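You operate a simulated robot arm through the tools that you are given. There is no shell and no other tool.

You run a simulated robot arm. Do the job below in one go: nothing can be reset, and whatever is moved stays where it is left.

TASK
The gauge shows stub four is oval: round it with the orange ring.
Fine: stand it on the bench, ring on for two seconds, ring back where it lay; then gauge it again, slider in the green. Set down upright: what you pick out.

It is judged by the outcome, as a careful person would: the job done as asked, and still so three seconds after it is handed in. It fails if anything else is knocked over, pushed out of place, dropped, spilled or broken.

THE ROBOT
A 7-joint arm with a fingered hand, fixed in place. Base frame: the origin is on the floor under the middle of its stand, x ahead of it, y to its left, z up; the work surface is at about z = 0.9. Readings come in m, rad, newtons and seconds.
It reaches about 1.333 m from its shoulder. Its first joint turns from -1.204 to 3.002 rad. Payload 5 kg.
The TCP is the grasp point between the finger pads, 0.032 m short of the fingertips. In the tool frame z runs along the fingers and y along their closing line. The gripper opens to 0.16 m; its body begins 0.089 m behind the TCP. The gripper is a hand of 3 fingers: y runs from the thumb to the fingers, the wrist lies at [0, 0, -0.252] in the tool frame, and closing takes about 1.5 s.
Orientation is told as [roll, pitch, yaw] about the base's x, y, z axes, in that order, counted from this pose: with the fingers straight down and closing along the base's y, the tool's x points along the base's -x, its y along +y and its z along -z.

THE INTERFACE
- The arm moves only by the tool step_arm. Its argument "deltas" is text: rows parted by semicolons, each of 7 numbers parted by spaces: the shift along the tool's x, y, z in units of 40 mm (1.0 is 40 mm), then the turn, a rotation vector about the tool's x, y, z in units of 6 degrees (1.0 is 6 degrees), then the closure, from 0 (fully open) to 1 (shut). In form: tx ty tz ax ay az fingers; .... A call has 1 to 20 rows; each row shifts and turns the commanded pose from where the row before left it, along the tool's axes as they then stand. A call with a number of a shift or a turn outside -1 to 1 is refused whole. A row lasts 0.2 s, in which the tool goes at most 0.05 m and 0.15 rad; a call with a longer step from one row to the next is refused whole, and so is a gripper value outside its range. Where a pose cannot be reached the arm comes as near as it can. A force on the tool above 40 N (or 10 N above the force at the start of the call, whichever is more), or a blocked arm, ends the call early, and 0.2 s more pass. The fingers move at their own pace (about 0.108 m/s each) and stop on an object; they squeeze with about 30 N. The grip force told is the motor's: it shows also when the fingers shut on nothing. Time passes only in rows, and 0.2 s behind the last, so rows that do not move let the fingers close. The reply holds the time, the measured pose of the TCP, the force on the tool along the base axes, the opening and the grip force, in the units named above and with some noise, with the torque about the TCP (base axes, N m) and any sound that the robot's microphone picked up, and new pictures: "views" is both (left out), scene, wrist or none.
- Cameras (640 x 400 px; columns grow to the right, rows downward): "scene" is fixed at [0.396, -0.508, 1.5838]; the picture's right is [0.26, -0.97, 0.00], its down [-0.80, -0.21, -0.56] and it looks along [0.54, 0.14, -0.83] (base axes); focal length 229 px, centre (320, 200). "wrist" rides on the gripper at [0.065, -0.004, -0.116] in the tool frame; the picture's right is [0.06, 1.00, 0.00], its down [-0.87, 0.05, -0.49] and it looks along [-0.49, 0.03, 0.87] (tool axes); focal length 261 px, centre (320, 200). There is no depth. A picture from a camera that has moved, and an enlarged one, comes with that camera's place and axes in the base frame and with its lens. The place of the scene camera against the robot may be out by one fixed shift of up to 0.025 m in any direction.
- lift_body(by): slides the trunk up (or, below 0, down) by that many m; the arm rides with it, the base frame stays. It gives what a move gives, with no picture.
- preshape(shape): the hand has 3 fingers and takes this shape, open, in about a second: jaw (thumb against the fingers, like two jaws); tri (thumb and two fingers); tip (a fingertip pinch); poke (one finger out to press); point (the index stretched); flat (the hand flat); cup (the hand cupped); fist (a fist). The gripper value then closes the fingers along that shape, each until it touches; the sizes above hold for jaw. It gives what a move gives, with no picture.
- zoom(camera, box): a new picture of the part [left, top, right, bottom] of that camera's present view, enlarged. No time passes.
- close_job(): hands the job in; it is judged then, once.

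Nothing tells you positions but the pictures and the camera data. Unless the task says otherwise, let go and move clear before handing in.

The tools are called after "Request:" as name(argument=value, ...) on one line, values as JSON. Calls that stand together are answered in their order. step_arm: Moves the arm, as the interface text tells. Its arguments: {"type":"object","properties":{"deltas":{"type":"string"},"views":{"type":"string","enum":["both","scene","wrist","none"]}},"required":["deltas"]} The other tools are called the same way: lift_body (by) moves the trunk up or down; preshape (shape) gives the hand a shape; zoom (camera, box) takes an enlarged picture of a part of a camera's view; close_job () hands the job in.

At the start:

```text
time_s: 0.0
tool_pos: [0.6426, -0.2614, 1.34]
ee_rot: [0.001, 0.001, 0.001]
wrist_force: [0.3, -0.1, -0.3]
wrist_torque: [0.04, -0.01, 0.01]
grip_width: 0.1597
grasp_force: 0.1
shape: jaw
trunk travel left (down, up): [-0.725, 0.215]
```

scene: 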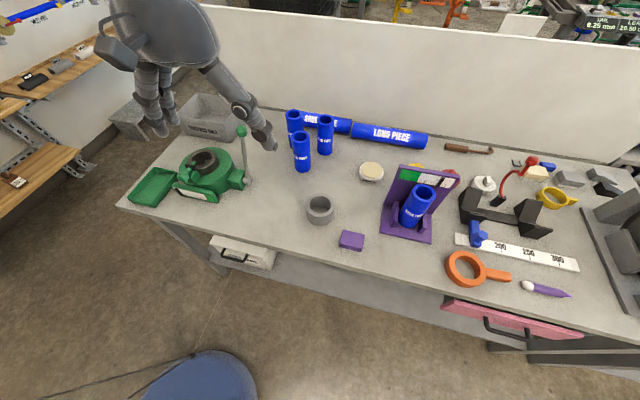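
wrist: 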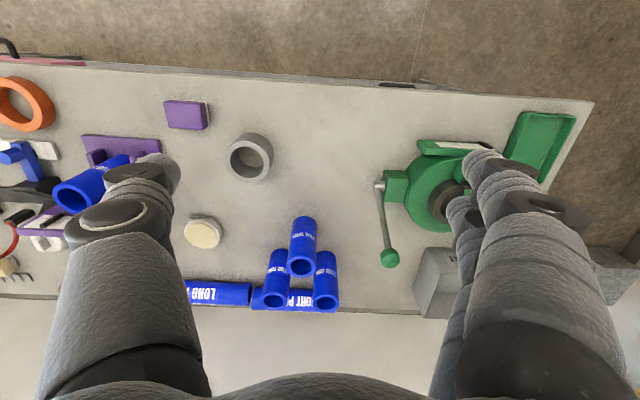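

I see a bench with blue pipe stubs, a purple gauge holding a stub, an orange ring with a handle at front right, and other tools. I'll take enlarged pictures first to understand the gauge, the stub in it and the ring.

Request:
zoom(camera="scene", box=[360, 140, 480, 260])

Request:
zoom(camera="scene", box=[430, 210, 590, 310])

Request:
zoom(camera="scene", box=[270, 90, 430, 190])

Request:
zoom(camera="scene", box=[440, 140, 600, 240])

```text
3.33 times, centred on (420, 200) of scene
camera zoom: at [0.396, -0.508, 1.5838], right [0.26, -0.97, 0.0], down [-0.8, -0.21, -0.56], along [0.54, 0.14, -0.83], focal length 762 px, centre (-13, 200)
```

zoom: 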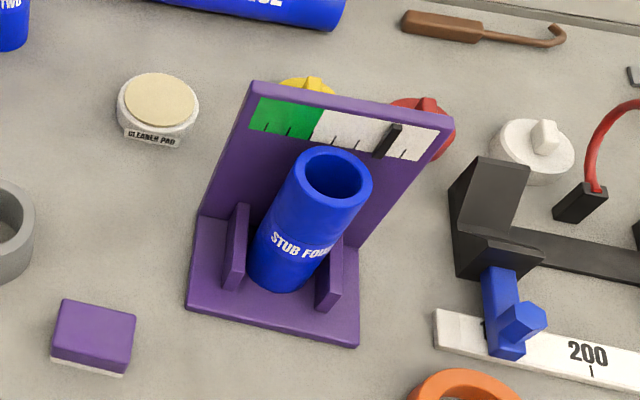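

```text
4.00 times, centred on (510, 260) of scene
camera zoom: at [0.396, -0.508, 1.5838], right [0.26, -0.97, 0.0], down [-0.8, -0.21, -0.56], along [0.54, 0.14, -0.83], focal length 914 px, centre (-440, -40)
```

zoom: 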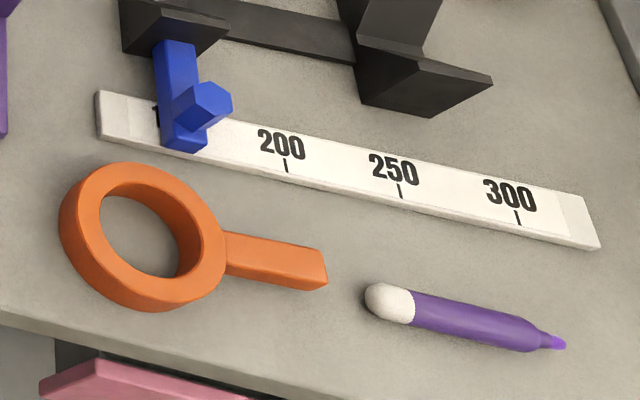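

```text
4.00 times, centred on (350, 140) of scene
camera zoom: at [0.396, -0.508, 1.5838], right [0.26, -0.97, 0.0], down [-0.8, -0.21, -0.56], along [0.54, 0.14, -0.83], focal length 914 px, centre (200, 440)
```

zoom: 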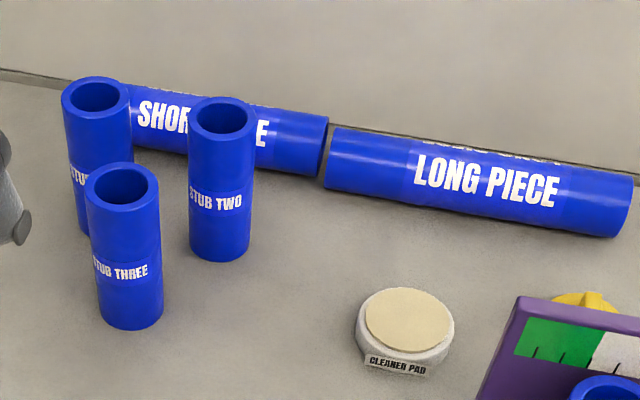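

```text
4.00 times, centred on (520, 190) of scene
camera zoom: at [0.396, -0.508, 1.5838], right [0.26, -0.97, 0.0], down [-0.8, -0.21, -0.56], along [0.54, 0.14, -0.83], focal length 914 px, centre (-480, 240)
```

zoom: 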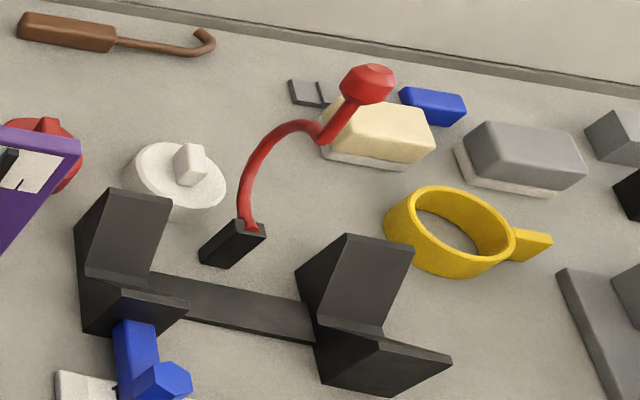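

The gauge stands near (0.83, -0.69) with stub four upright in it and its slider in the white. The orange ring lies flat near (0.71, -0.87), its handle pointing toward -y. I'll move the hand high over that area for a more exact look with the wrist camera.

Request:
step_arm(deltas="0 -1 0 0 0 0 0; 0 -1 0 0 0 0 0; 0 -1 0 0 0 0 0; 0 -1 0 0 0 0 0; 0 -1 0 0 0 0 0; 0 -1 0 0 0 0 0; 0 -1 0 0 0 0 0; 0 -1 0 0 0 0 0; 0 -1 0 0 0 0 0; 0 -1 0 0 0 0 0; 0 -1 0 0 0 0 0; 0 0 0 0 0 0 0; 0 0 0 0 0 0 0", views="both")

```text
time_s: 2.8
tool_pos: [0.6431, -0.7015, 1.3407]
ee_rot: [0.001, 0.001, 0.002]
wrist_force: [-0.4, -0.4, 0.8]
wrist_torque: [0.01, -0.06, 0.0]
grip_width: 0.16
grasp_force: 0.0
shape: jaw
trunk travel left (down, up): [-0.725, 0.215]
camera wrist: at [0.5777, -0.7068, 1.4552], right [-0.06, 1.0, 0.0], down [0.87, 0.05, 0.49], along [0.49, 0.03, -0.87], focal length 261 px, centre (320, 200)
```

scene: 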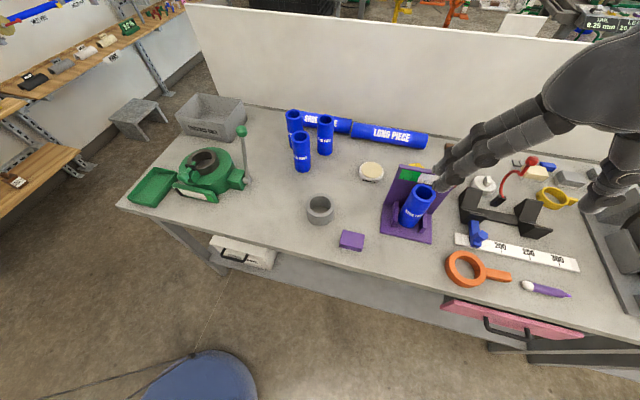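
wrist: 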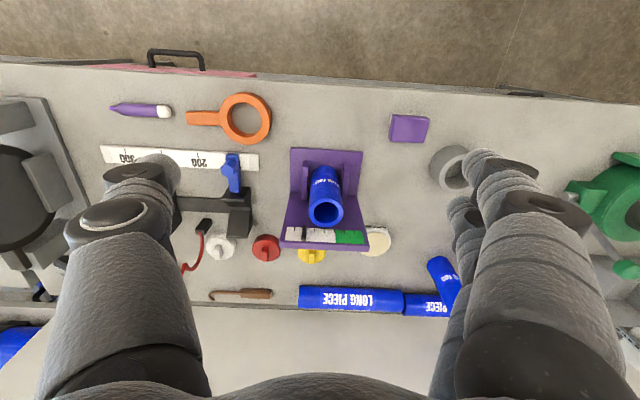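

Request:
zoom(camera="wrist", box=[260, 130, 400, 260])

Request:
zoom(camera="wrist", box=[170, 80, 290, 160])

Request:
zoom(camera="wrist", box=[360, 80, 500, 200])

```text
3.08 times, centred on (330, 195) of wrist
camera zoom: at [0.5777, -0.7068, 1.4552], right [-0.06, 1.0, 0.0], down [0.87, 0.05, 0.49], along [0.49, 0.03, -0.87], focal length 802 px, centre (289, 215)
```

zoom: 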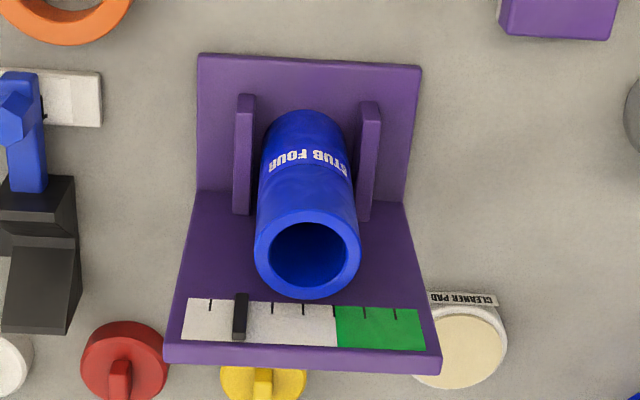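

```text
5.00 times, centred on (230, 120) of wrist
camera zoom: at [0.5777, -0.7068, 1.4552], right [-0.06, 1.0, 0.0], down [0.87, 0.05, 0.49], along [0.49, 0.03, -0.87], focal length 1303 px, centre (770, 600)
```

zoom: 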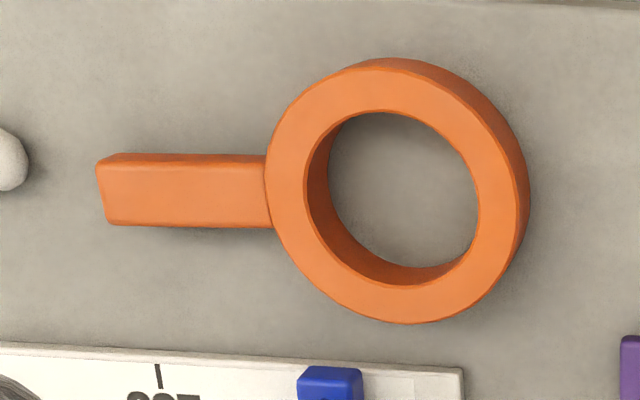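

```text
3.33 times, centred on (430, 140) of wrist
camera zoom: at [0.5777, -0.7068, 1.4552], right [-0.06, 1.0, 0.0], down [0.87, 0.05, 0.49], along [0.49, 0.03, -0.87], focal length 869 px, centre (-47, 400)
```

zoom: 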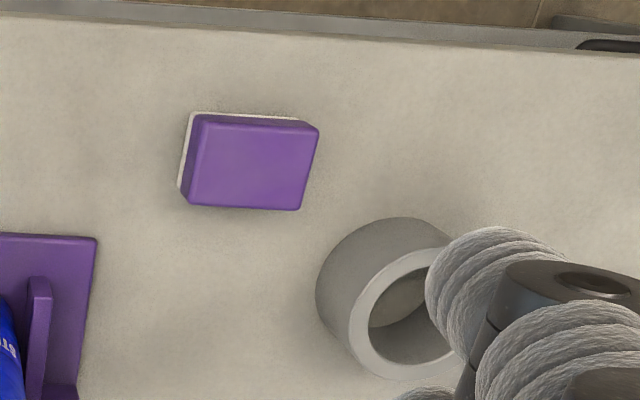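

Request:
zoom(camera="wrist", box=[300, 140, 360, 185])

Request:
zoom(camera="scene", box=[375, 175, 455, 245])

```text
8.89 times, centred on (330, 162) of wrist
camera zoom: at [0.5777, -0.7068, 1.4552], right [-0.06, 1.0, 0.0], down [0.87, 0.05, 0.49], along [0.49, 0.03, -0.87], focal length 2317 px, centre (231, 533)
```

zoom: 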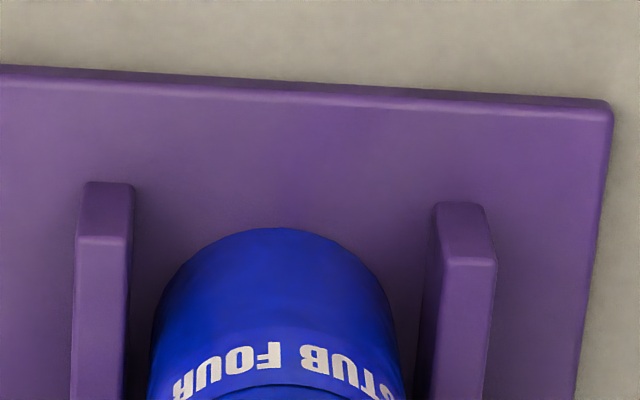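

```text
5.71 times, centred on (415, 210) of scene
camera zoom: at [0.396, -0.508, 1.5838], right [0.26, -0.97, 0.0], down [-0.8, -0.21, -0.56], along [0.54, 0.14, -0.83], focal length 1306 px, centre (-223, 143)
```

zoom: 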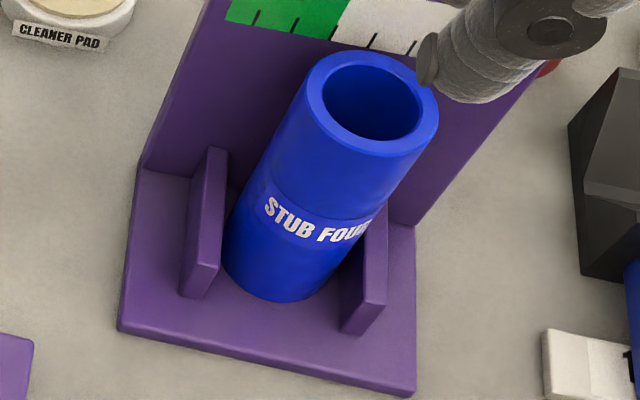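

The stub stands upright at about (0.826, -0.681), its top near z=1.057, with the panel close behind it and low cheeks on both sides. The ring is at about (0.698, -0.847). I'll come lower for a closer second view so I can triangulate.

Request:
step_arm(deltas="0 0 1 0 0 0 0; 0 0 1 0 0 0 0; 0 0 1 0 0 0 0; 0 0 0 0 0 0 0; 0 0 0 0 0 0 0", views="wrist")

Request:
zoom(camera="wrist", box=[240, 160, 420, 300])

Request:
zoom(camera="wrist", box=[120, 60, 280, 180])

```text
time_s: 4.0
tool_pos: [0.6439, -0.7014, 1.2196]
ee_rot: [-0.001, 0.0, 0.0]
wrist_force: [0.4, 0.1, -0.7]
wrist_torque: [0.03, 0.02, 0.02]
grip_width: 0.1602
grasp_force: 0.1
shape: jaw
trunk travel left (down, up): [-0.725, 0.215]
camera wrist: at [0.5782, -0.705, 1.3349], right [-0.06, 1.0, 0.0], down [0.87, 0.05, 0.49], along [0.49, 0.03, -0.87], focal length 261 px, centre (320, 200)
```

wrist: 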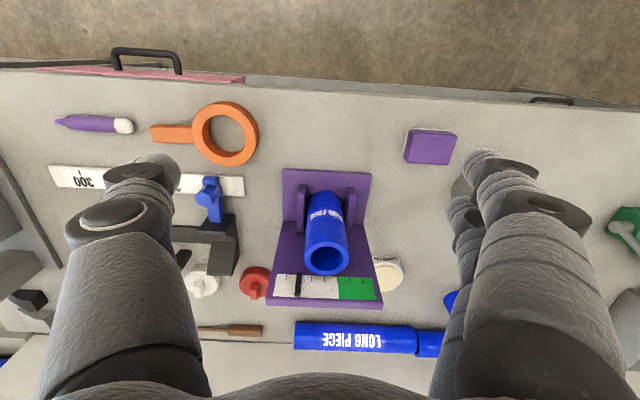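

```text
2.86 times, centred on (330, 230) of wrist
camera zoom: at [0.5782, -0.705, 1.3349], right [-0.06, 1.0, 0.0], down [0.87, 0.05, 0.49], along [0.49, 0.03, -0.87], focal length 745 px, centre (291, 114)
```

zoom: 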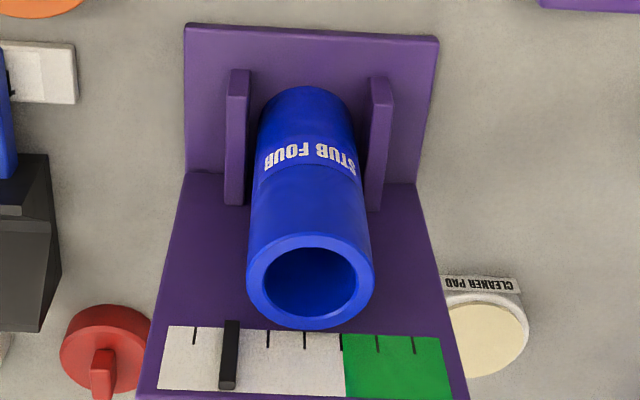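

```text
3.33 times, centred on (200, 120) of wrist
camera zoom: at [0.5782, -0.705, 1.3349], right [-0.06, 1.0, 0.0], down [0.87, 0.05, 0.49], along [0.49, 0.03, -0.87], focal length 869 px, centre (720, 467)
```

zoom: 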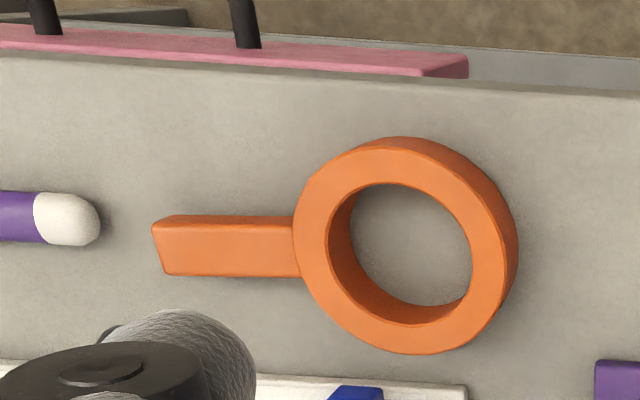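

Triangulating gives the stub axis at (0.824, -0.681) with its top at z≈1.06, the panel face at x≈0.86, and the ring centre at (0.702, -0.851). I'll turn the hand so the fingers point forward (+x), so I can grip the stub from the front without touching the panel.

Request:
step_arm(deltas="0 0 0 0 -1 0 0; 0 0 0 0 -1 0 0; 0 0 0 0 -1 0 0; 0 0 0 0 -1 0 0; 0 0 0 0 -1 0 0; 0 0 0 0 -1 0 0; 0 0 0 0 -1 0 0; 0 0 0 0 -1 0 0; 0 0 0 0 -1 0 0; 0 0 0 0 -1 0 0; 0 0 0 0 -1 0 0; 0 0 0 0 -1 0 0; 0 0 0 0 -1 0 0; 0 0 0 0 -1 0 0; 0 0 0 0 -1 0 0; 0 0 0 0 0 0 0; 0 0 0 0 0 0 0", views="both")

```text
time_s: 7.6
tool_pos: [0.643, -0.7018, 1.2199]
ee_rot: [1.945, -1.571, -1.944]
wrist_force: [-0.2, 0.2, -0.6]
wrist_torque: [0.02, 0.02, -0.02]
grip_width: 0.1599
grasp_force: 0.0
shape: jaw
trunk travel left (down, up): [-0.725, 0.215]
camera wrist: at [0.5271, -0.7056, 1.1537], right [0.0, 1.0, -0.06], down [-0.49, 0.05, 0.87], along [0.87, 0.03, 0.49], focal length 261 px, centre (320, 200)
```

scene: 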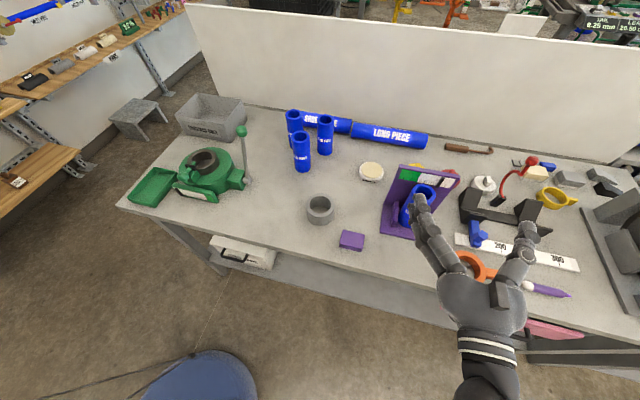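
wrist: 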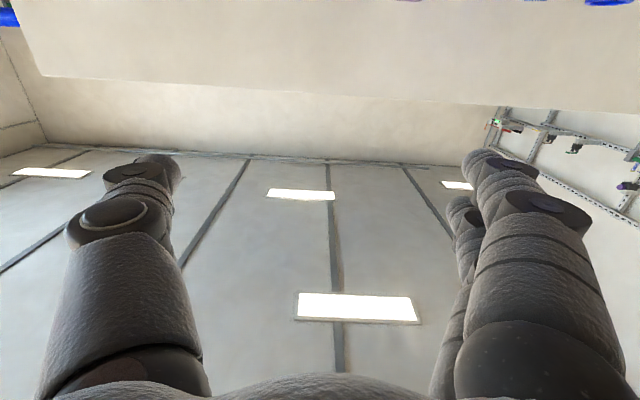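

The hand turned to horizontal cleanly. I'll lower it in front of the gauge to stub-grip height (z≈1.015), centre it on y=-0.681, and close it a little.

Request:
step_arm(deltas="1 0 0 0 0 0 0.2; 1 0 0 0 0 0 0.2; 1 0.25 0 0 0 0 0.2; 1 0.25 0 0 0 0 0.2; 1 0 0 0 0 0 0.2; 0.1 0 0 0 0 0 0.2; 0 0 0 0 0 0 0.2; 0 0 0 0 0 0 0.2", views="both")

```text
time_s: 9.4
tool_pos: [0.642, -0.6799, 1.0151]
ee_rot: [2.984, -1.572, -2.984]
wrist_force: [0.4, -0.3, 0.0]
wrist_torque: [-0.02, 0.02, -0.05]
grip_width: 0.1283
grasp_force: 0.2
shape: jaw
trunk travel left (down, up): [-0.725, 0.215]
camera wrist: at [0.5266, -0.6849, 0.95], right [0.0, 1.0, -0.06], down [-0.49, 0.05, 0.87], along [0.87, 0.03, 0.49], focal length 261 px, centre (320, 200)
```

scene: 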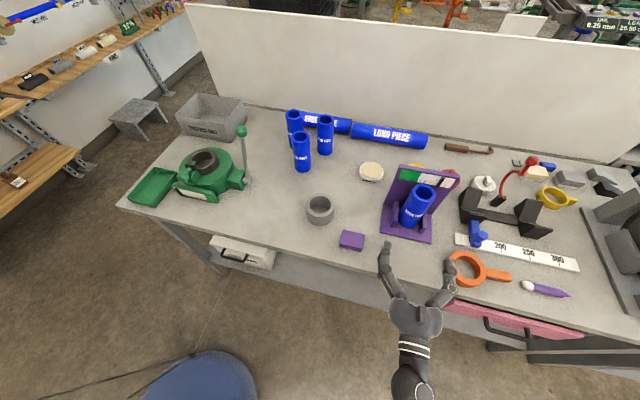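
wrist: 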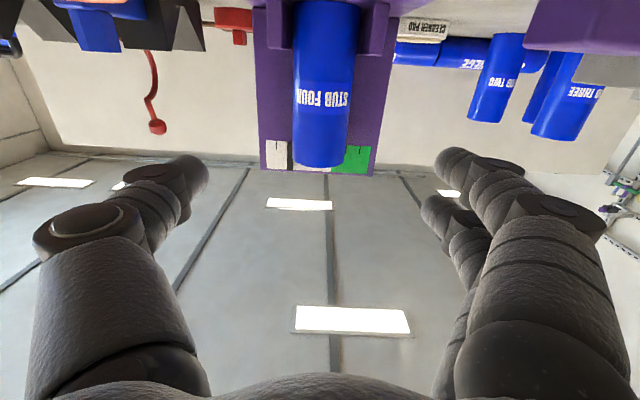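

Request:
zoom(camera="wrist", box=[240, 0, 400, 180])

Request:
zoom(camera="scene", box=[360, 140, 520, 310])

```text
2.22 times, centred on (320, 90) of wrist
camera zoom: at [0.5266, -0.6849, 0.95], right [0.0, 1.0, -0.06], down [-0.49, 0.05, 0.87], along [0.87, 0.03, 0.49], focal length 579 px, centre (320, 444)
```

zoom: 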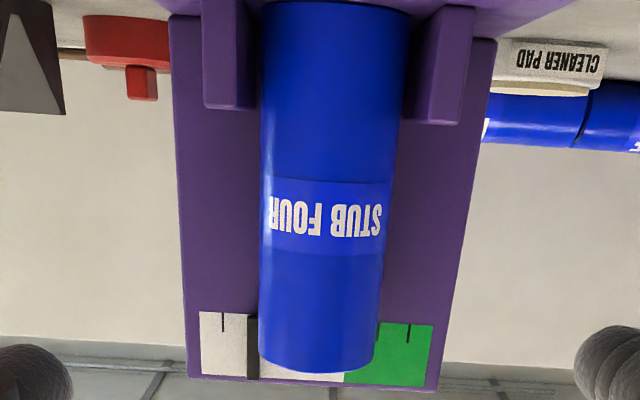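

```text
2.35 times, centred on (440, 225) of scene
camera zoom: at [0.396, -0.508, 1.5838], right [0.26, -0.97, 0.0], down [-0.8, -0.21, -0.56], along [0.54, 0.14, -0.83], focal length 538 px, centre (38, 141)
```

zoom: 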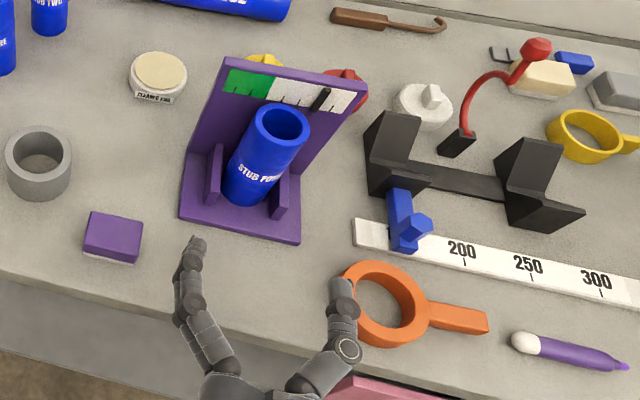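

Every view agrees on the stub: axis y≈-0.680, top z≈1.059. I'll advance so the open fingers straddle it, with the fingertips stopping about 15 mm short of the panel.

Request:
step_arm(deltas="0 0 1 0 0 0 0.2; 0 0 1 0 0 0 0.2; 0 0 1 0 0 0 0.2; 0 0 0.7 0 0 0 0.2; 0 0 0.5 0 0 0 0.2; 0 0 0 0 0 0 0.2; 0 0 0 0 0 0 0.2", views="both")

Request:
zoom(camera="scene", box=[360, 140, 500, 250])

```text
time_s: 11.0
tool_pos: [0.8094, -0.6809, 1.0153]
ee_rot: [0.737, -1.571, -0.737]
wrist_force: [-0.4, 0.4, 0.0]
wrist_torque: [0.0, -0.04, -0.02]
grip_width: 0.1282
grasp_force: 0.0
shape: jaw
trunk travel left (down, up): [-0.725, 0.215]
camera wrist: at [0.6948, -0.6854, 0.9499], right [0.0, 1.0, -0.06], down [-0.49, 0.05, 0.87], along [0.87, 0.03, 0.49], focal length 261 px, centre (320, 200)
```

scene: 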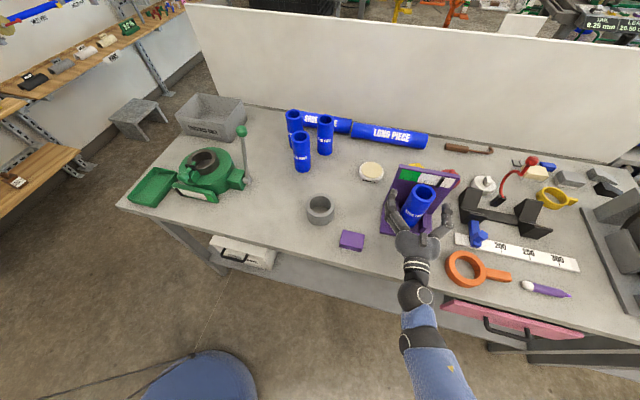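
wrist: 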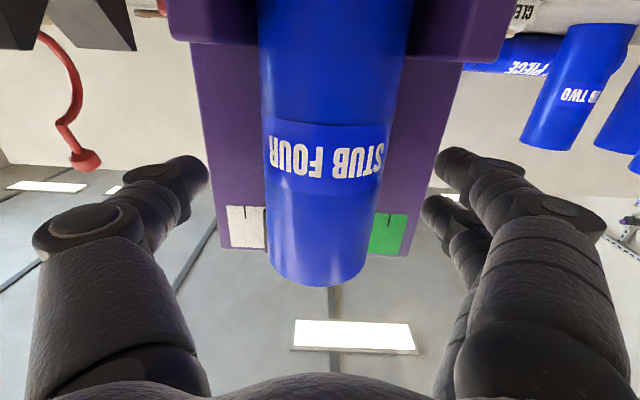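

```text
3.64 times, centred on (430, 195) of scene
camera zoom: at [0.396, -0.508, 1.5838], right [0.26, -0.97, 0.0], down [-0.8, -0.21, -0.56], along [0.54, 0.14, -0.83], focal length 831 px, centre (-80, 218)
```

zoom: 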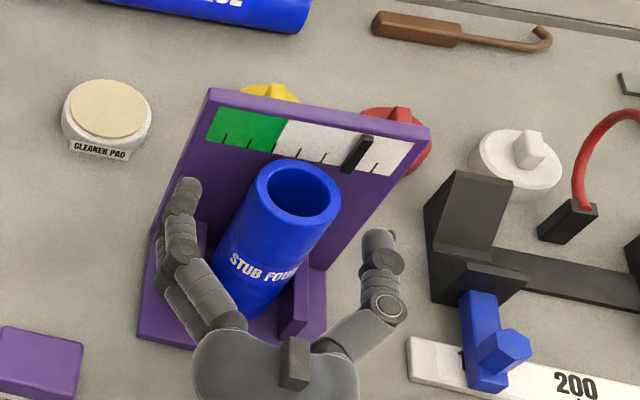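

The fingers straddle the stub evenly, clear of the panel and the cheeks. I'll close gently.

Request:
step_arm(deltas="0 0 0 0 0 0 0.45; 0 0 0 0 0 0 0.5; 0 0 0 0 0 0 0.6; 0 0 0 0 0 0 0.8; 0 0 0 0 0 0 1; 0 0 0 0 0 0 1; 0 0 0 0 0 0 1", views="both")

Request:
zoom(camera="scene", box=[360, 140, 500, 250])

```text
time_s: 12.6
tool_pos: [0.8109, -0.6801, 1.016]
ee_rot: [2.336, -1.573, -2.339]
wrist_force: [1.5, -0.4, 1.0]
wrist_torque: [0.0, 0.02, -0.02]
grip_width: 0.0556
grasp_force: 30.2
shape: jaw
trunk travel left (down, up): [-0.725, 0.215]
camera wrist: at [0.6944, -0.6854, 0.9502], right [0.0, 1.0, -0.06], down [-0.49, 0.05, 0.87], along [0.87, 0.03, 0.49], focal length 261 px, centre (320, 200)
```

scene: 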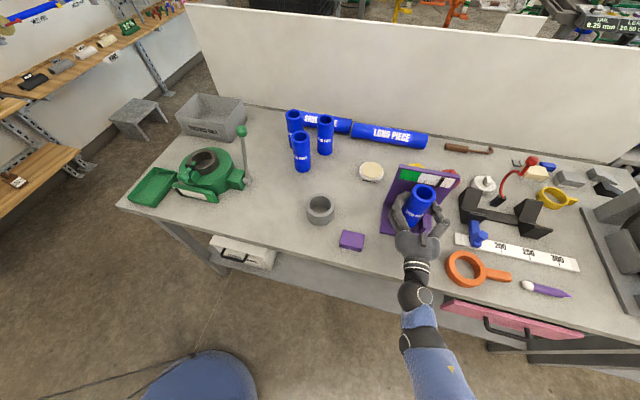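
wrist: 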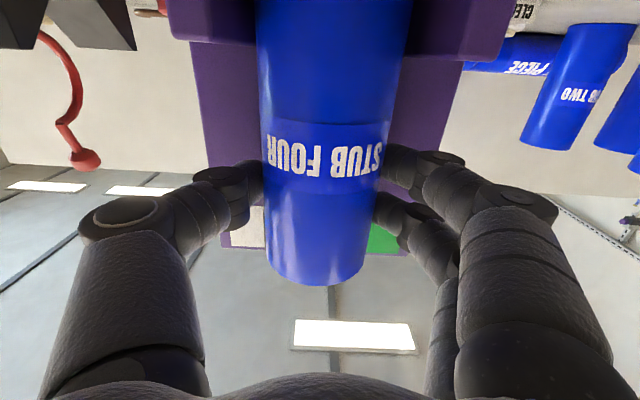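

```text
3.64 times, centred on (430, 195) of scene
camera zoom: at [0.396, -0.508, 1.5838], right [0.26, -0.97, 0.0], down [-0.8, -0.21, -0.56], along [0.54, 0.14, -0.83], focal length 831 px, centre (-80, 218)
```

zoom: 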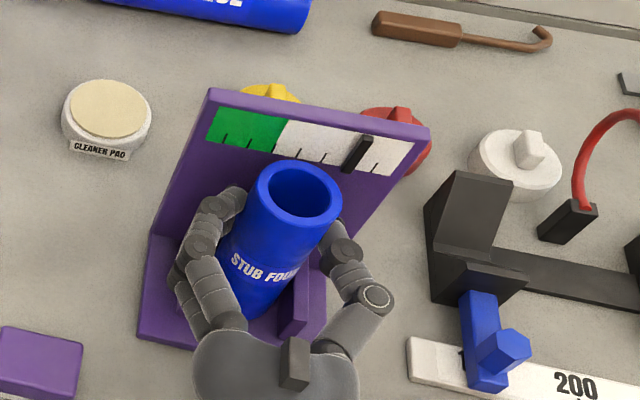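

The stub is held with a 30 N grip. I'll lift it straight up out of the gauge and check.

Request:
step_arm(deltas="-0.3 0 0 0 0 0 1; -0.5 0 0 0 0 0 1; -0.6 0 0 0 0 0 1; -0.6 0 0 0 0 0 1; 0 0 0 0 0 0 1; 0 0 0 0 0 0 1", views="both")

Request:
zoom(camera="scene", box=[360, 140, 500, 250])

```text
time_s: 14.0
tool_pos: [0.8106, -0.6805, 1.0966]
ee_rot: [2.981, -1.57, -2.981]
wrist_force: [-0.4, -0.3, -2.6]
wrist_torque: [0.0, 0.01, 0.0]
grip_width: 0.0553
grasp_force: 29.9
shape: jaw
trunk travel left (down, up): [-0.725, 0.215]
camera wrist: at [0.6945, -0.6854, 1.0308], right [0.0, 1.0, -0.06], down [-0.49, 0.05, 0.87], along [0.87, 0.03, 0.49], focal length 261 px, centre (320, 200)
```

scene: 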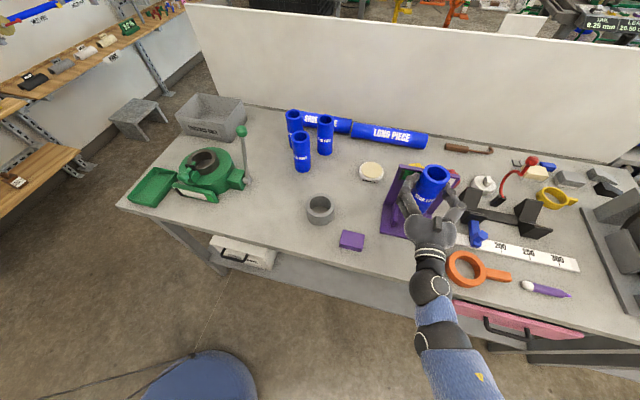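
wrist: 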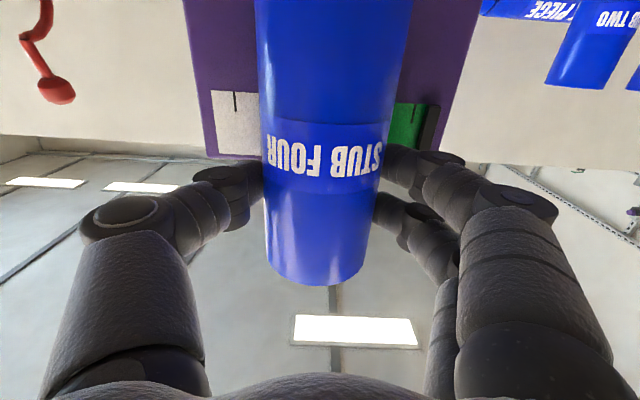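

```text
3.64 times, centred on (430, 195) of scene
camera zoom: at [0.396, -0.508, 1.5838], right [0.26, -0.97, 0.0], down [-0.8, -0.21, -0.56], along [0.54, 0.14, -0.83], focal length 831 px, centre (-80, 218)
```

zoom: 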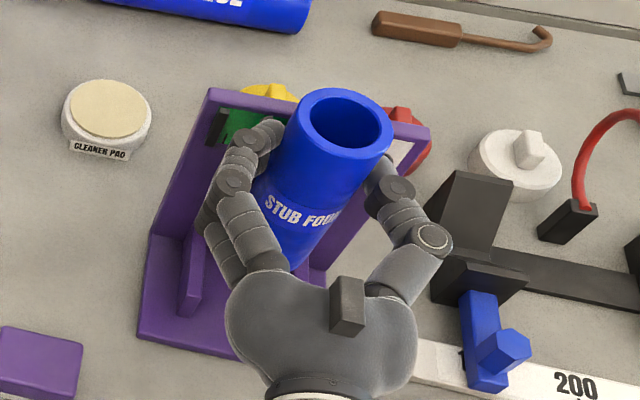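

The stub came out clean and upright, and the empty gauge's slider slid back to the end, so it reads live. I'll carry the stub back to the clear bench spot in front of the gauge, around (0.69, -0.64), and start lowering.

Request:
step_arm(deltas="0 0 -1 0 0 0 1; 0 0.25 -0.9 0 0 0 1; 0 0.5 -0.8 0 0 0 1; 0 0.25 -0.65 0 0 0 1; 0 0 0 0 0 0 1; 0.7 0 0 0 0 0 1; 0.7 0 0 0 0 0 1; 0.5 0 0 0 0 0 1; 0 0 0 0 0 0 1; 0 0 0 0 0 0 1", views="both")

Request:
zoom(camera="scene", box=[340, 180, 500, 290])

```text
time_s: 16.2
tool_pos: [0.6761, -0.6395, 1.0195]
ee_rot: [1.703, -1.57, -1.704]
wrist_force: [0.0, -0.3, -1.9]
wrist_torque: [-0.04, 0.02, 0.03]
grip_width: 0.0555
grasp_force: 30.0
shape: jaw
trunk travel left (down, up): [-0.725, 0.215]
camera wrist: at [0.5614, -0.6446, 0.9539], right [0.0, 1.0, -0.06], down [-0.49, 0.05, 0.87], along [0.87, 0.03, 0.49], focal length 261 px, centre (320, 200)
```

scene: 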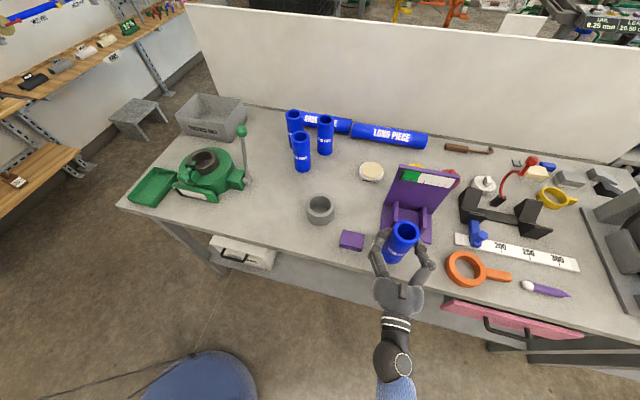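
wrist: 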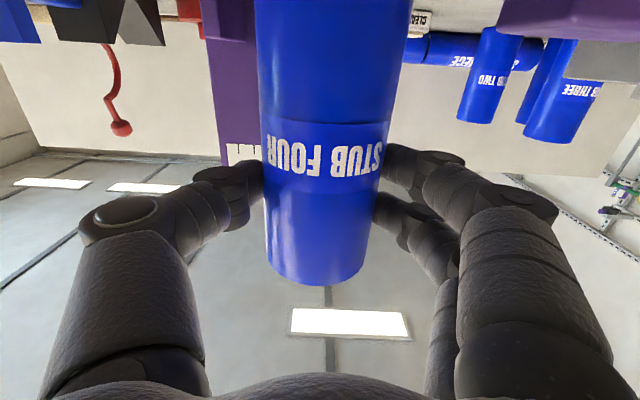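

```text
3.64 times, centred on (420, 235) of scene
camera zoom: at [0.396, -0.508, 1.5838], right [0.26, -0.97, 0.0], down [-0.8, -0.21, -0.56], along [0.54, 0.14, -0.83], focal length 831 px, centre (-44, 73)
```

zoom: 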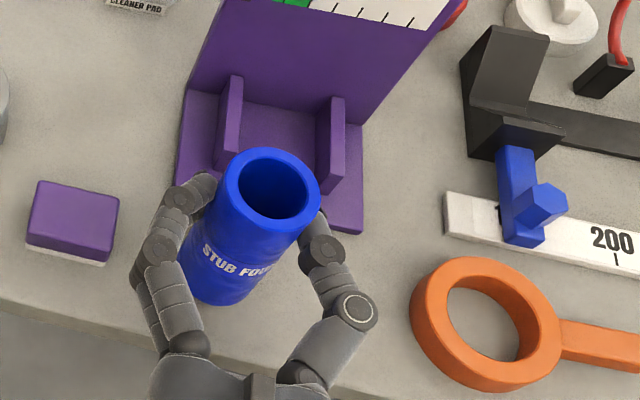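

Request:
step_arm(deltas="0.1 0 0 0 0 0 1; 0.1 0 0 0 0 0 1; 0.08 0 0 0 0 0 1; 0 0 0 0 0 0 1", views="none")

Request:
step_arm(deltas="0.04 0 0 0 0 0 1; 0.04 0 0 0 0 0 1; 0 0 0 0 0 0 1", views="none")

```text
time_s: 17.2
tool_pos: [0.6761, -0.6401, 1.0079]
ee_rot: [0.522, -1.57, -0.522]
wrist_force: [0.2, -0.2, -1.9]
wrist_torque: [0.0, 0.05, -0.01]
grip_width: 0.0557
grasp_force: 29.7
shape: jaw
trunk travel left (down, up): [-0.725, 0.215]
```

```text
time_s: 18.0
tool_pos: [0.6777, -0.6398, 1.0059]
ee_rot: [1.905, -1.572, -1.905]
wrist_force: [0.1, -0.3, -1.8]
wrist_torque: [0.01, 0.04, 0.02]
grip_width: 0.0553
grasp_force: 29.7
shape: jaw
trunk travel left (down, up): [-0.725, 0.215]
```

No contact yet; the force still shows only the stub's weight (about 2 N). I'll keep going down in small steps.

Request:
step_arm(deltas="0.03 0 0 0 0 0 1; 0.03 0 0 0 0 0 1; 0 0 0 0 0 0 1", views="wrist")

Request:
zoom(camera="scene", box=[370, 200, 450, 270])

```text
time_s: 18.8
tool_pos: [0.6751, -0.6419, 1.0046]
ee_rot: [3.136, -1.569, -3.137]
wrist_force: [-0.4, 0.1, 5.0]
wrist_torque: [-0.01, -0.09, -0.03]
grip_width: 0.0555
grasp_force: 30.8
shape: jaw
trunk travel left (down, up): [-0.725, 0.215]
camera wrist: at [0.5613, -0.645, 0.9379], right [0.0, 1.0, -0.06], down [-0.49, 0.05, 0.87], along [0.87, 0.03, 0.49], focal length 261 px, centre (320, 200)
```

wrist: 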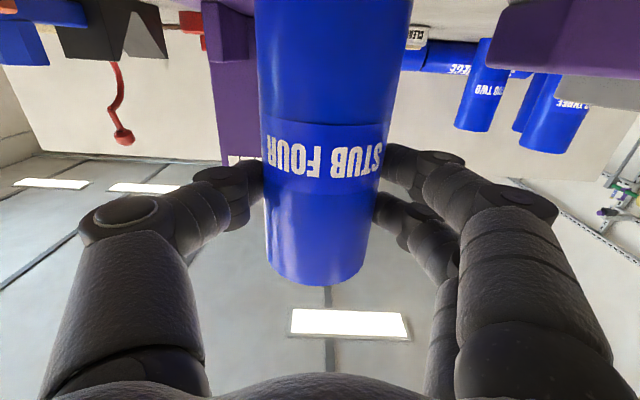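

```text
5.71 times, centred on (410, 235) of scene
camera zoom: at [0.396, -0.508, 1.5838], right [0.26, -0.97, 0.0], down [-0.8, -0.21, -0.56], along [0.54, 0.14, -0.83], focal length 1306 px, centre (-194, 0)
```

zoom: 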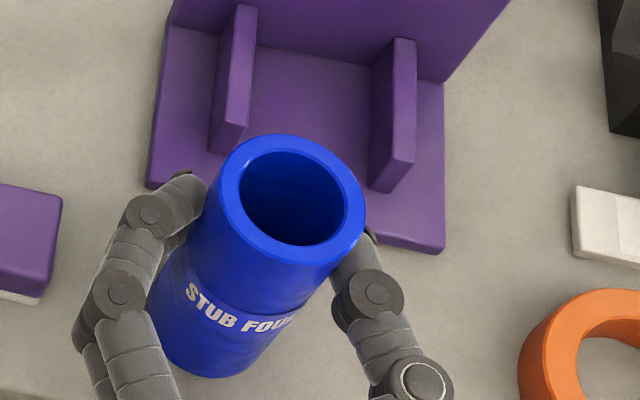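

The bench is felt under the stub (about +5 N). I'll open the fingers gently, then check that it stands.

Request:
step_arm(deltas="0 0 0 0 0 0 0.6; 0 0 0 0 0 0 0.5; 0 0 0 0 0 0 0.35; 0 0 0 0 0 0 0.2; 0 0 0 0 0 0 0.2; 0 0 0 0 0 0 0.2", views="both")

Request:
zoom(camera="scene", box=[370, 200, 450, 270])

Request:
zoom(camera="wrist", box=[200, 0, 440, 300])

```text
time_s: 20.2
tool_pos: [0.6775, -0.6398, 1.0029]
ee_rot: [1.996, -1.571, -1.997]
wrist_force: [-0.1, 1.0, -0.3]
wrist_torque: [-0.02, -0.01, -0.01]
grip_width: 0.1277
grasp_force: 0.2
shape: jaw
trunk travel left (down, up): [-0.725, 0.215]
camera wrist: at [0.5612, -0.6452, 0.937], right [0.0, 1.0, -0.06], down [-0.49, 0.05, 0.87], along [0.87, 0.03, 0.49], focal length 261 px, centre (320, 200)
```

scene: 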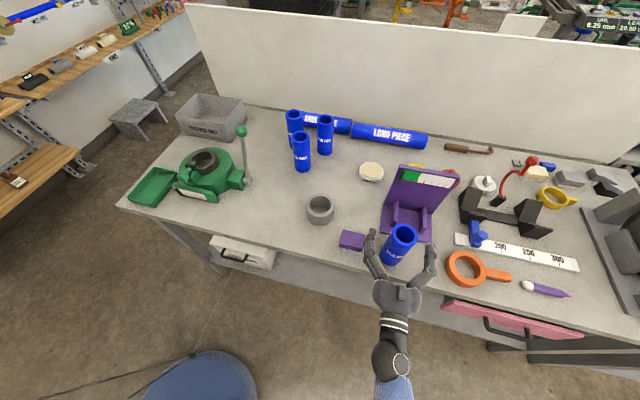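
wrist: 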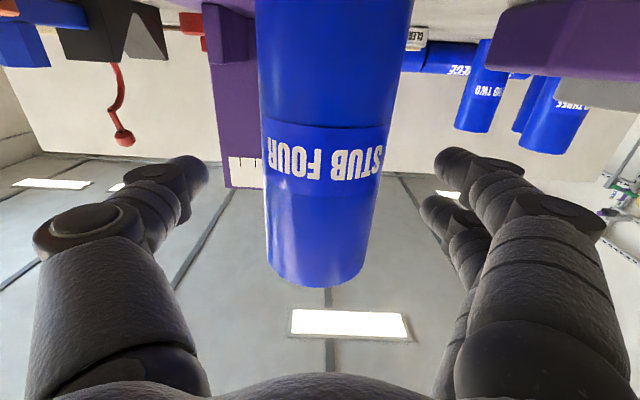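

```text
5.71 times, centred on (410, 235) of scene
camera zoom: at [0.396, -0.508, 1.5838], right [0.26, -0.97, 0.0], down [-0.8, -0.21, -0.56], along [0.54, 0.14, -0.83], focal length 1306 px, centre (-194, 0)
```

zoom: 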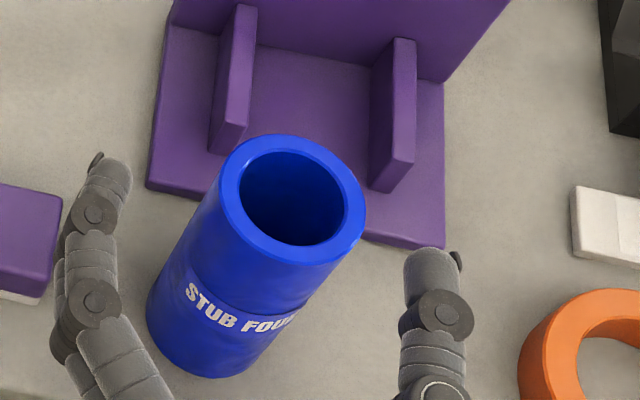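

```text
1.33 times, centred on (320, 150) of wrist
camera zoom: at [0.5612, -0.6452, 0.937], right [0.0, 1.0, -0.06], down [-0.49, 0.05, 0.87], along [0.87, 0.03, 0.49], focal length 348 px, centre (320, 267)
```

zoom: 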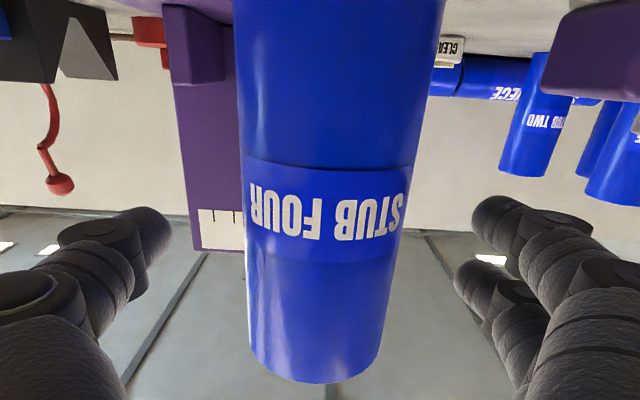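

The stub stands upright by itself at about (0.69, -0.641). I'll back the hand out, raise it, and turn it back to pointing down.

Request:
step_arm(deltas="0 0 -0.8 0 0 0 0.2; 0 0 -1 0 0 0 0.2; 0 0 -1 0 0 0 0.2; -1 0 0 0 0 0 0.2; -1 0 0 0 0 0 0.2; -1 0 0 0 0 0 0.2; -1 0 0 0 0 0 0.2; -1 0 0 0 0 0 0.2; -1 0 0 0 0 0 0.2; -1 0 0 0 0 0 0.2; 0 0 0 0 0 0 0", views="none")

Request:
step_arm(deltas="0 0 0 0 1 0 0; 0 0 0 0 1 0 0; 0 0 0 0 1 0 0; 0 0 0 0 1 0 0; 0 0 0 0 1 0 0; 0 0 0 0 1 0 0; 0 0 0 0 1 0 0; 0 0 0 0 1 0 0; 0 0 0 0 1 0 0; 0 0 0 0 1 0 0; 0 0 0 0 1 0 0; 0 0 0 0 1 0 0; 0 0 0 0 1 0 0; 0 0 0 0 1 0 0; 0 0 0 0 1 0 0; 0 0 0 0 0 0 0; 0 0 0 0 0 0 0", views="both")

```text
time_s: 22.6
tool_pos: [0.566, -0.6407, 1.2813]
ee_rot: [0.95, -1.568, -0.952]
wrist_force: [-0.5, -0.8, -0.1]
wrist_torque: [-0.02, -0.02, 0.0]
grip_width: 0.1599
grasp_force: 0.1
shape: jaw
trunk travel left (down, up): [-0.725, 0.215]
```

```text
time_s: 26.2
tool_pos: [0.5654, -0.6402, 1.2827]
ee_rot: [-0.001, 0.003, 0.0]
wrist_force: [0.2, 1.1, -0.1]
wrist_torque: [0.0, 0.03, 0.0]
grip_width: 0.1601
grasp_force: 0.0
shape: jaw
trunk travel left (down, up): [-0.725, 0.215]
camera wrist: at [0.5007, -0.6446, 1.398], right [-0.06, 1.0, 0.0], down [0.87, 0.05, 0.49], along [0.49, 0.03, -0.87], focal length 261 px, centre (320, 200)
```

scene: 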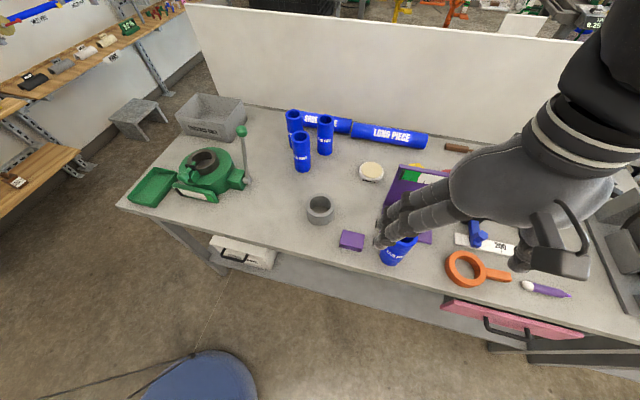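
wrist: 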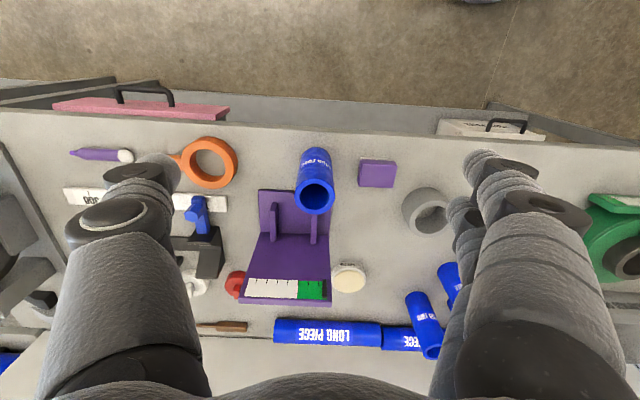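

Request:
zoom(camera="wrist", box=[270, 130, 360, 230])

Request:
zoom(camera="wrist", box=[150, 120, 260, 210])

```text
4.00 times, centred on (315, 180) of wrist
camera zoom: at [0.5007, -0.6446, 1.398], right [-0.06, 1.0, 0.0], down [0.87, 0.05, 0.49], along [0.49, 0.03, -0.87], focal length 1043 px, centre (340, 280)
```

zoom: 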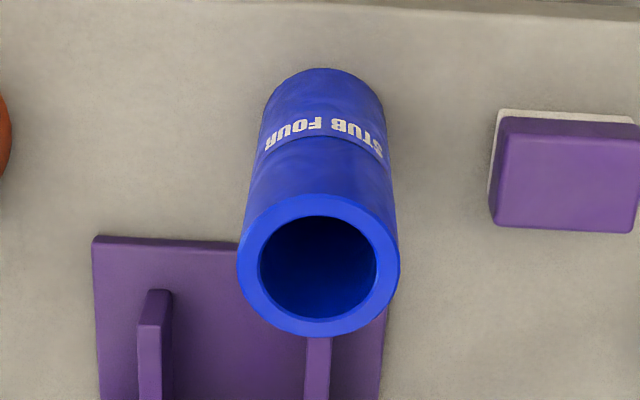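

```text
4.44 times, centred on (205, 165) of wrist
camera zoom: at [0.5007, -0.6446, 1.398], right [-0.06, 1.0, 0.0], down [0.87, 0.05, 0.49], along [0.49, 0.03, -0.87], focal length 1158 px, centre (831, 356)
```

zoom: 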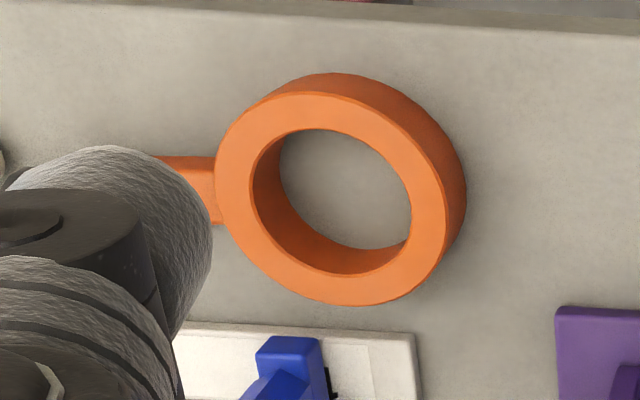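

The stub top measures (0.692, -0.6415), standing square; the ring centre is at (0.701, -0.8505) and its handle points about 2.7° off -y. I'll yaw the hand about +92.7° so the fingers can close across the ring's handle.

Request:
step_arm(deltas="0 0 0 0 0 -1 0; 0 0 0 0 0 -1 0; 0 0 0 0 0 -1 0; 0 0 0 0 0 -1 0; 0 0 0 0 0 -1 0; 0 0 0 0 0 -1 0; 0 0 0 0 0 -1 0; 0 0 0 0 0 -1 0; 0 0 0 0 0 -1 0; 0 0 0 0 0 -1 0; 0 0 0 0 0 -1 0; 0 0 0 0 0 -1 0; 0 0 0 0 0 -1 0; 0 0 0 0 0 -1 0; 0 0 0 0 0 -1 0; 0 0 0 0 0 -0.45 0; 0 0 0 0 0 0 0; 0 0 0 0 0 0 0", views="both")

```text
time_s: 30.0
tool_pos: [0.565, -0.6407, 1.2817]
ee_rot: [-0.001, 0.001, 1.618]
wrist_force: [0.1, 0.6, -0.4]
wrist_torque: [0.02, -0.01, -0.02]
grip_width: 0.16
grasp_force: 0.0
shape: jaw
trunk travel left (down, up): [-0.725, 0.215]
camera wrist: at [0.572, -0.7058, 1.3979], right [-0.99, -0.11, 0.0], down [-0.1, 0.87, 0.49], along [-0.05, 0.49, -0.87], focal length 261 px, centre (320, 200)
```

scene: 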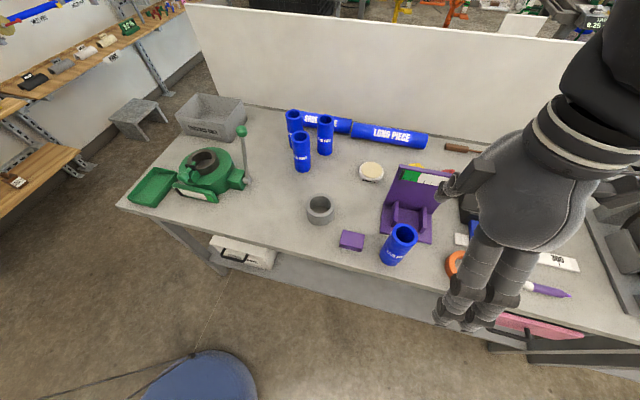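
wrist: 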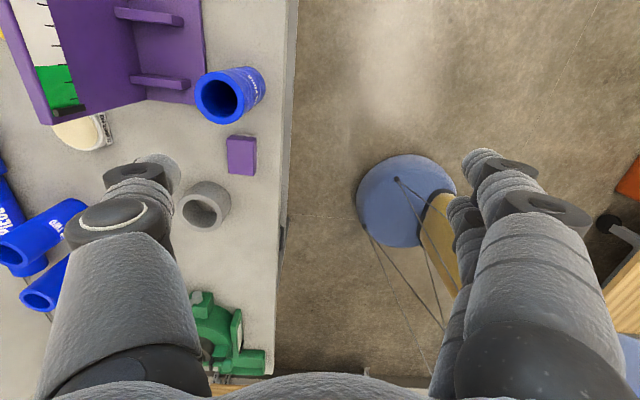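

Yaw reached. Now I'll travel over the ring's handle and come down to a hover with the fingers half closed.

Request:
step_arm(deltas="0.9625 -0.395 0 0 0 0 0.5; 0.9625 -0.395 0 0 0 0 0.5; 0.9625 -0.395 0 0 0 0 0.5; 0.9625 -0.395 0 0 0 0 0.5; 0.9625 -0.395 0 0 0 0 0.5; 0.9625 -0.395 0 0 0 0 0.5; 0.9625 -0.395 0 0 0 0 0.5; 0.9625 -0.395 0 0 0 0 0.5; 0 0 1 0 0 0 0.5; 0 0 1 0 0 0 0.5; 0 0 1 0 0 0 0.5; 0 0 1 0 0 0 0.5; 0 0 0 0 0 0 0.5; 0 0 0 0 0 0 0.5", views="both")

Request:
zoom(camera="wrist", box=[220, 100, 420, 300])

```text
time_s: 33.0
tool_pos: [0.7046, -0.9426, 1.1232]
ee_rot: [-0.001, 0.001, 1.617]
wrist_force: [-0.1, 0.0, -0.8]
wrist_torque: [0.01, 0.02, 0.01]
grip_width: 0.0805
grasp_force: 0.0
shape: jaw
trunk travel left (down, up): [-0.725, 0.215]
camera wrist: at [0.7129, -1.009, 1.2379], right [-0.99, -0.11, 0.0], down [-0.09, 0.87, 0.49], along [-0.05, 0.49, -0.87], focal length 261 px, centre (320, 200)
```

scene: 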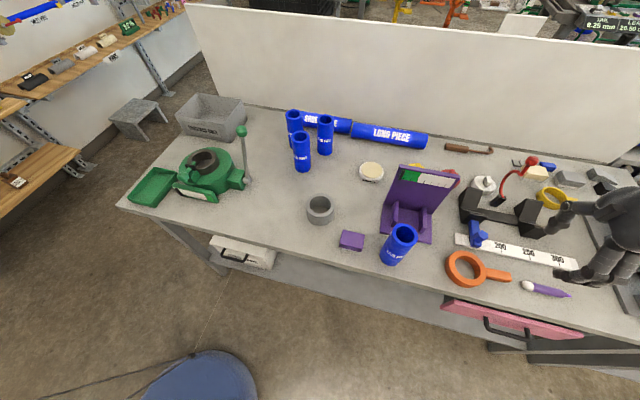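
wrist: 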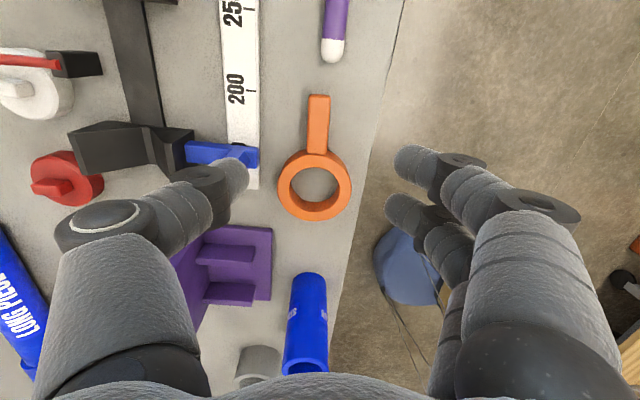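

```text
2.00 times, centred on (320, 200) of wrist
camera zoom: at [0.7129, -1.009, 1.2379], right [-0.99, -0.11, 0.0], down [-0.09, 0.87, 0.49], along [-0.05, 0.49, -0.87], focal length 521 px, centre (320, 200)
```

zoom: 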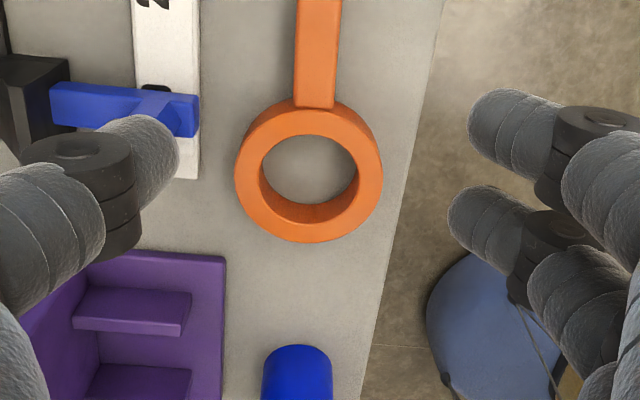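

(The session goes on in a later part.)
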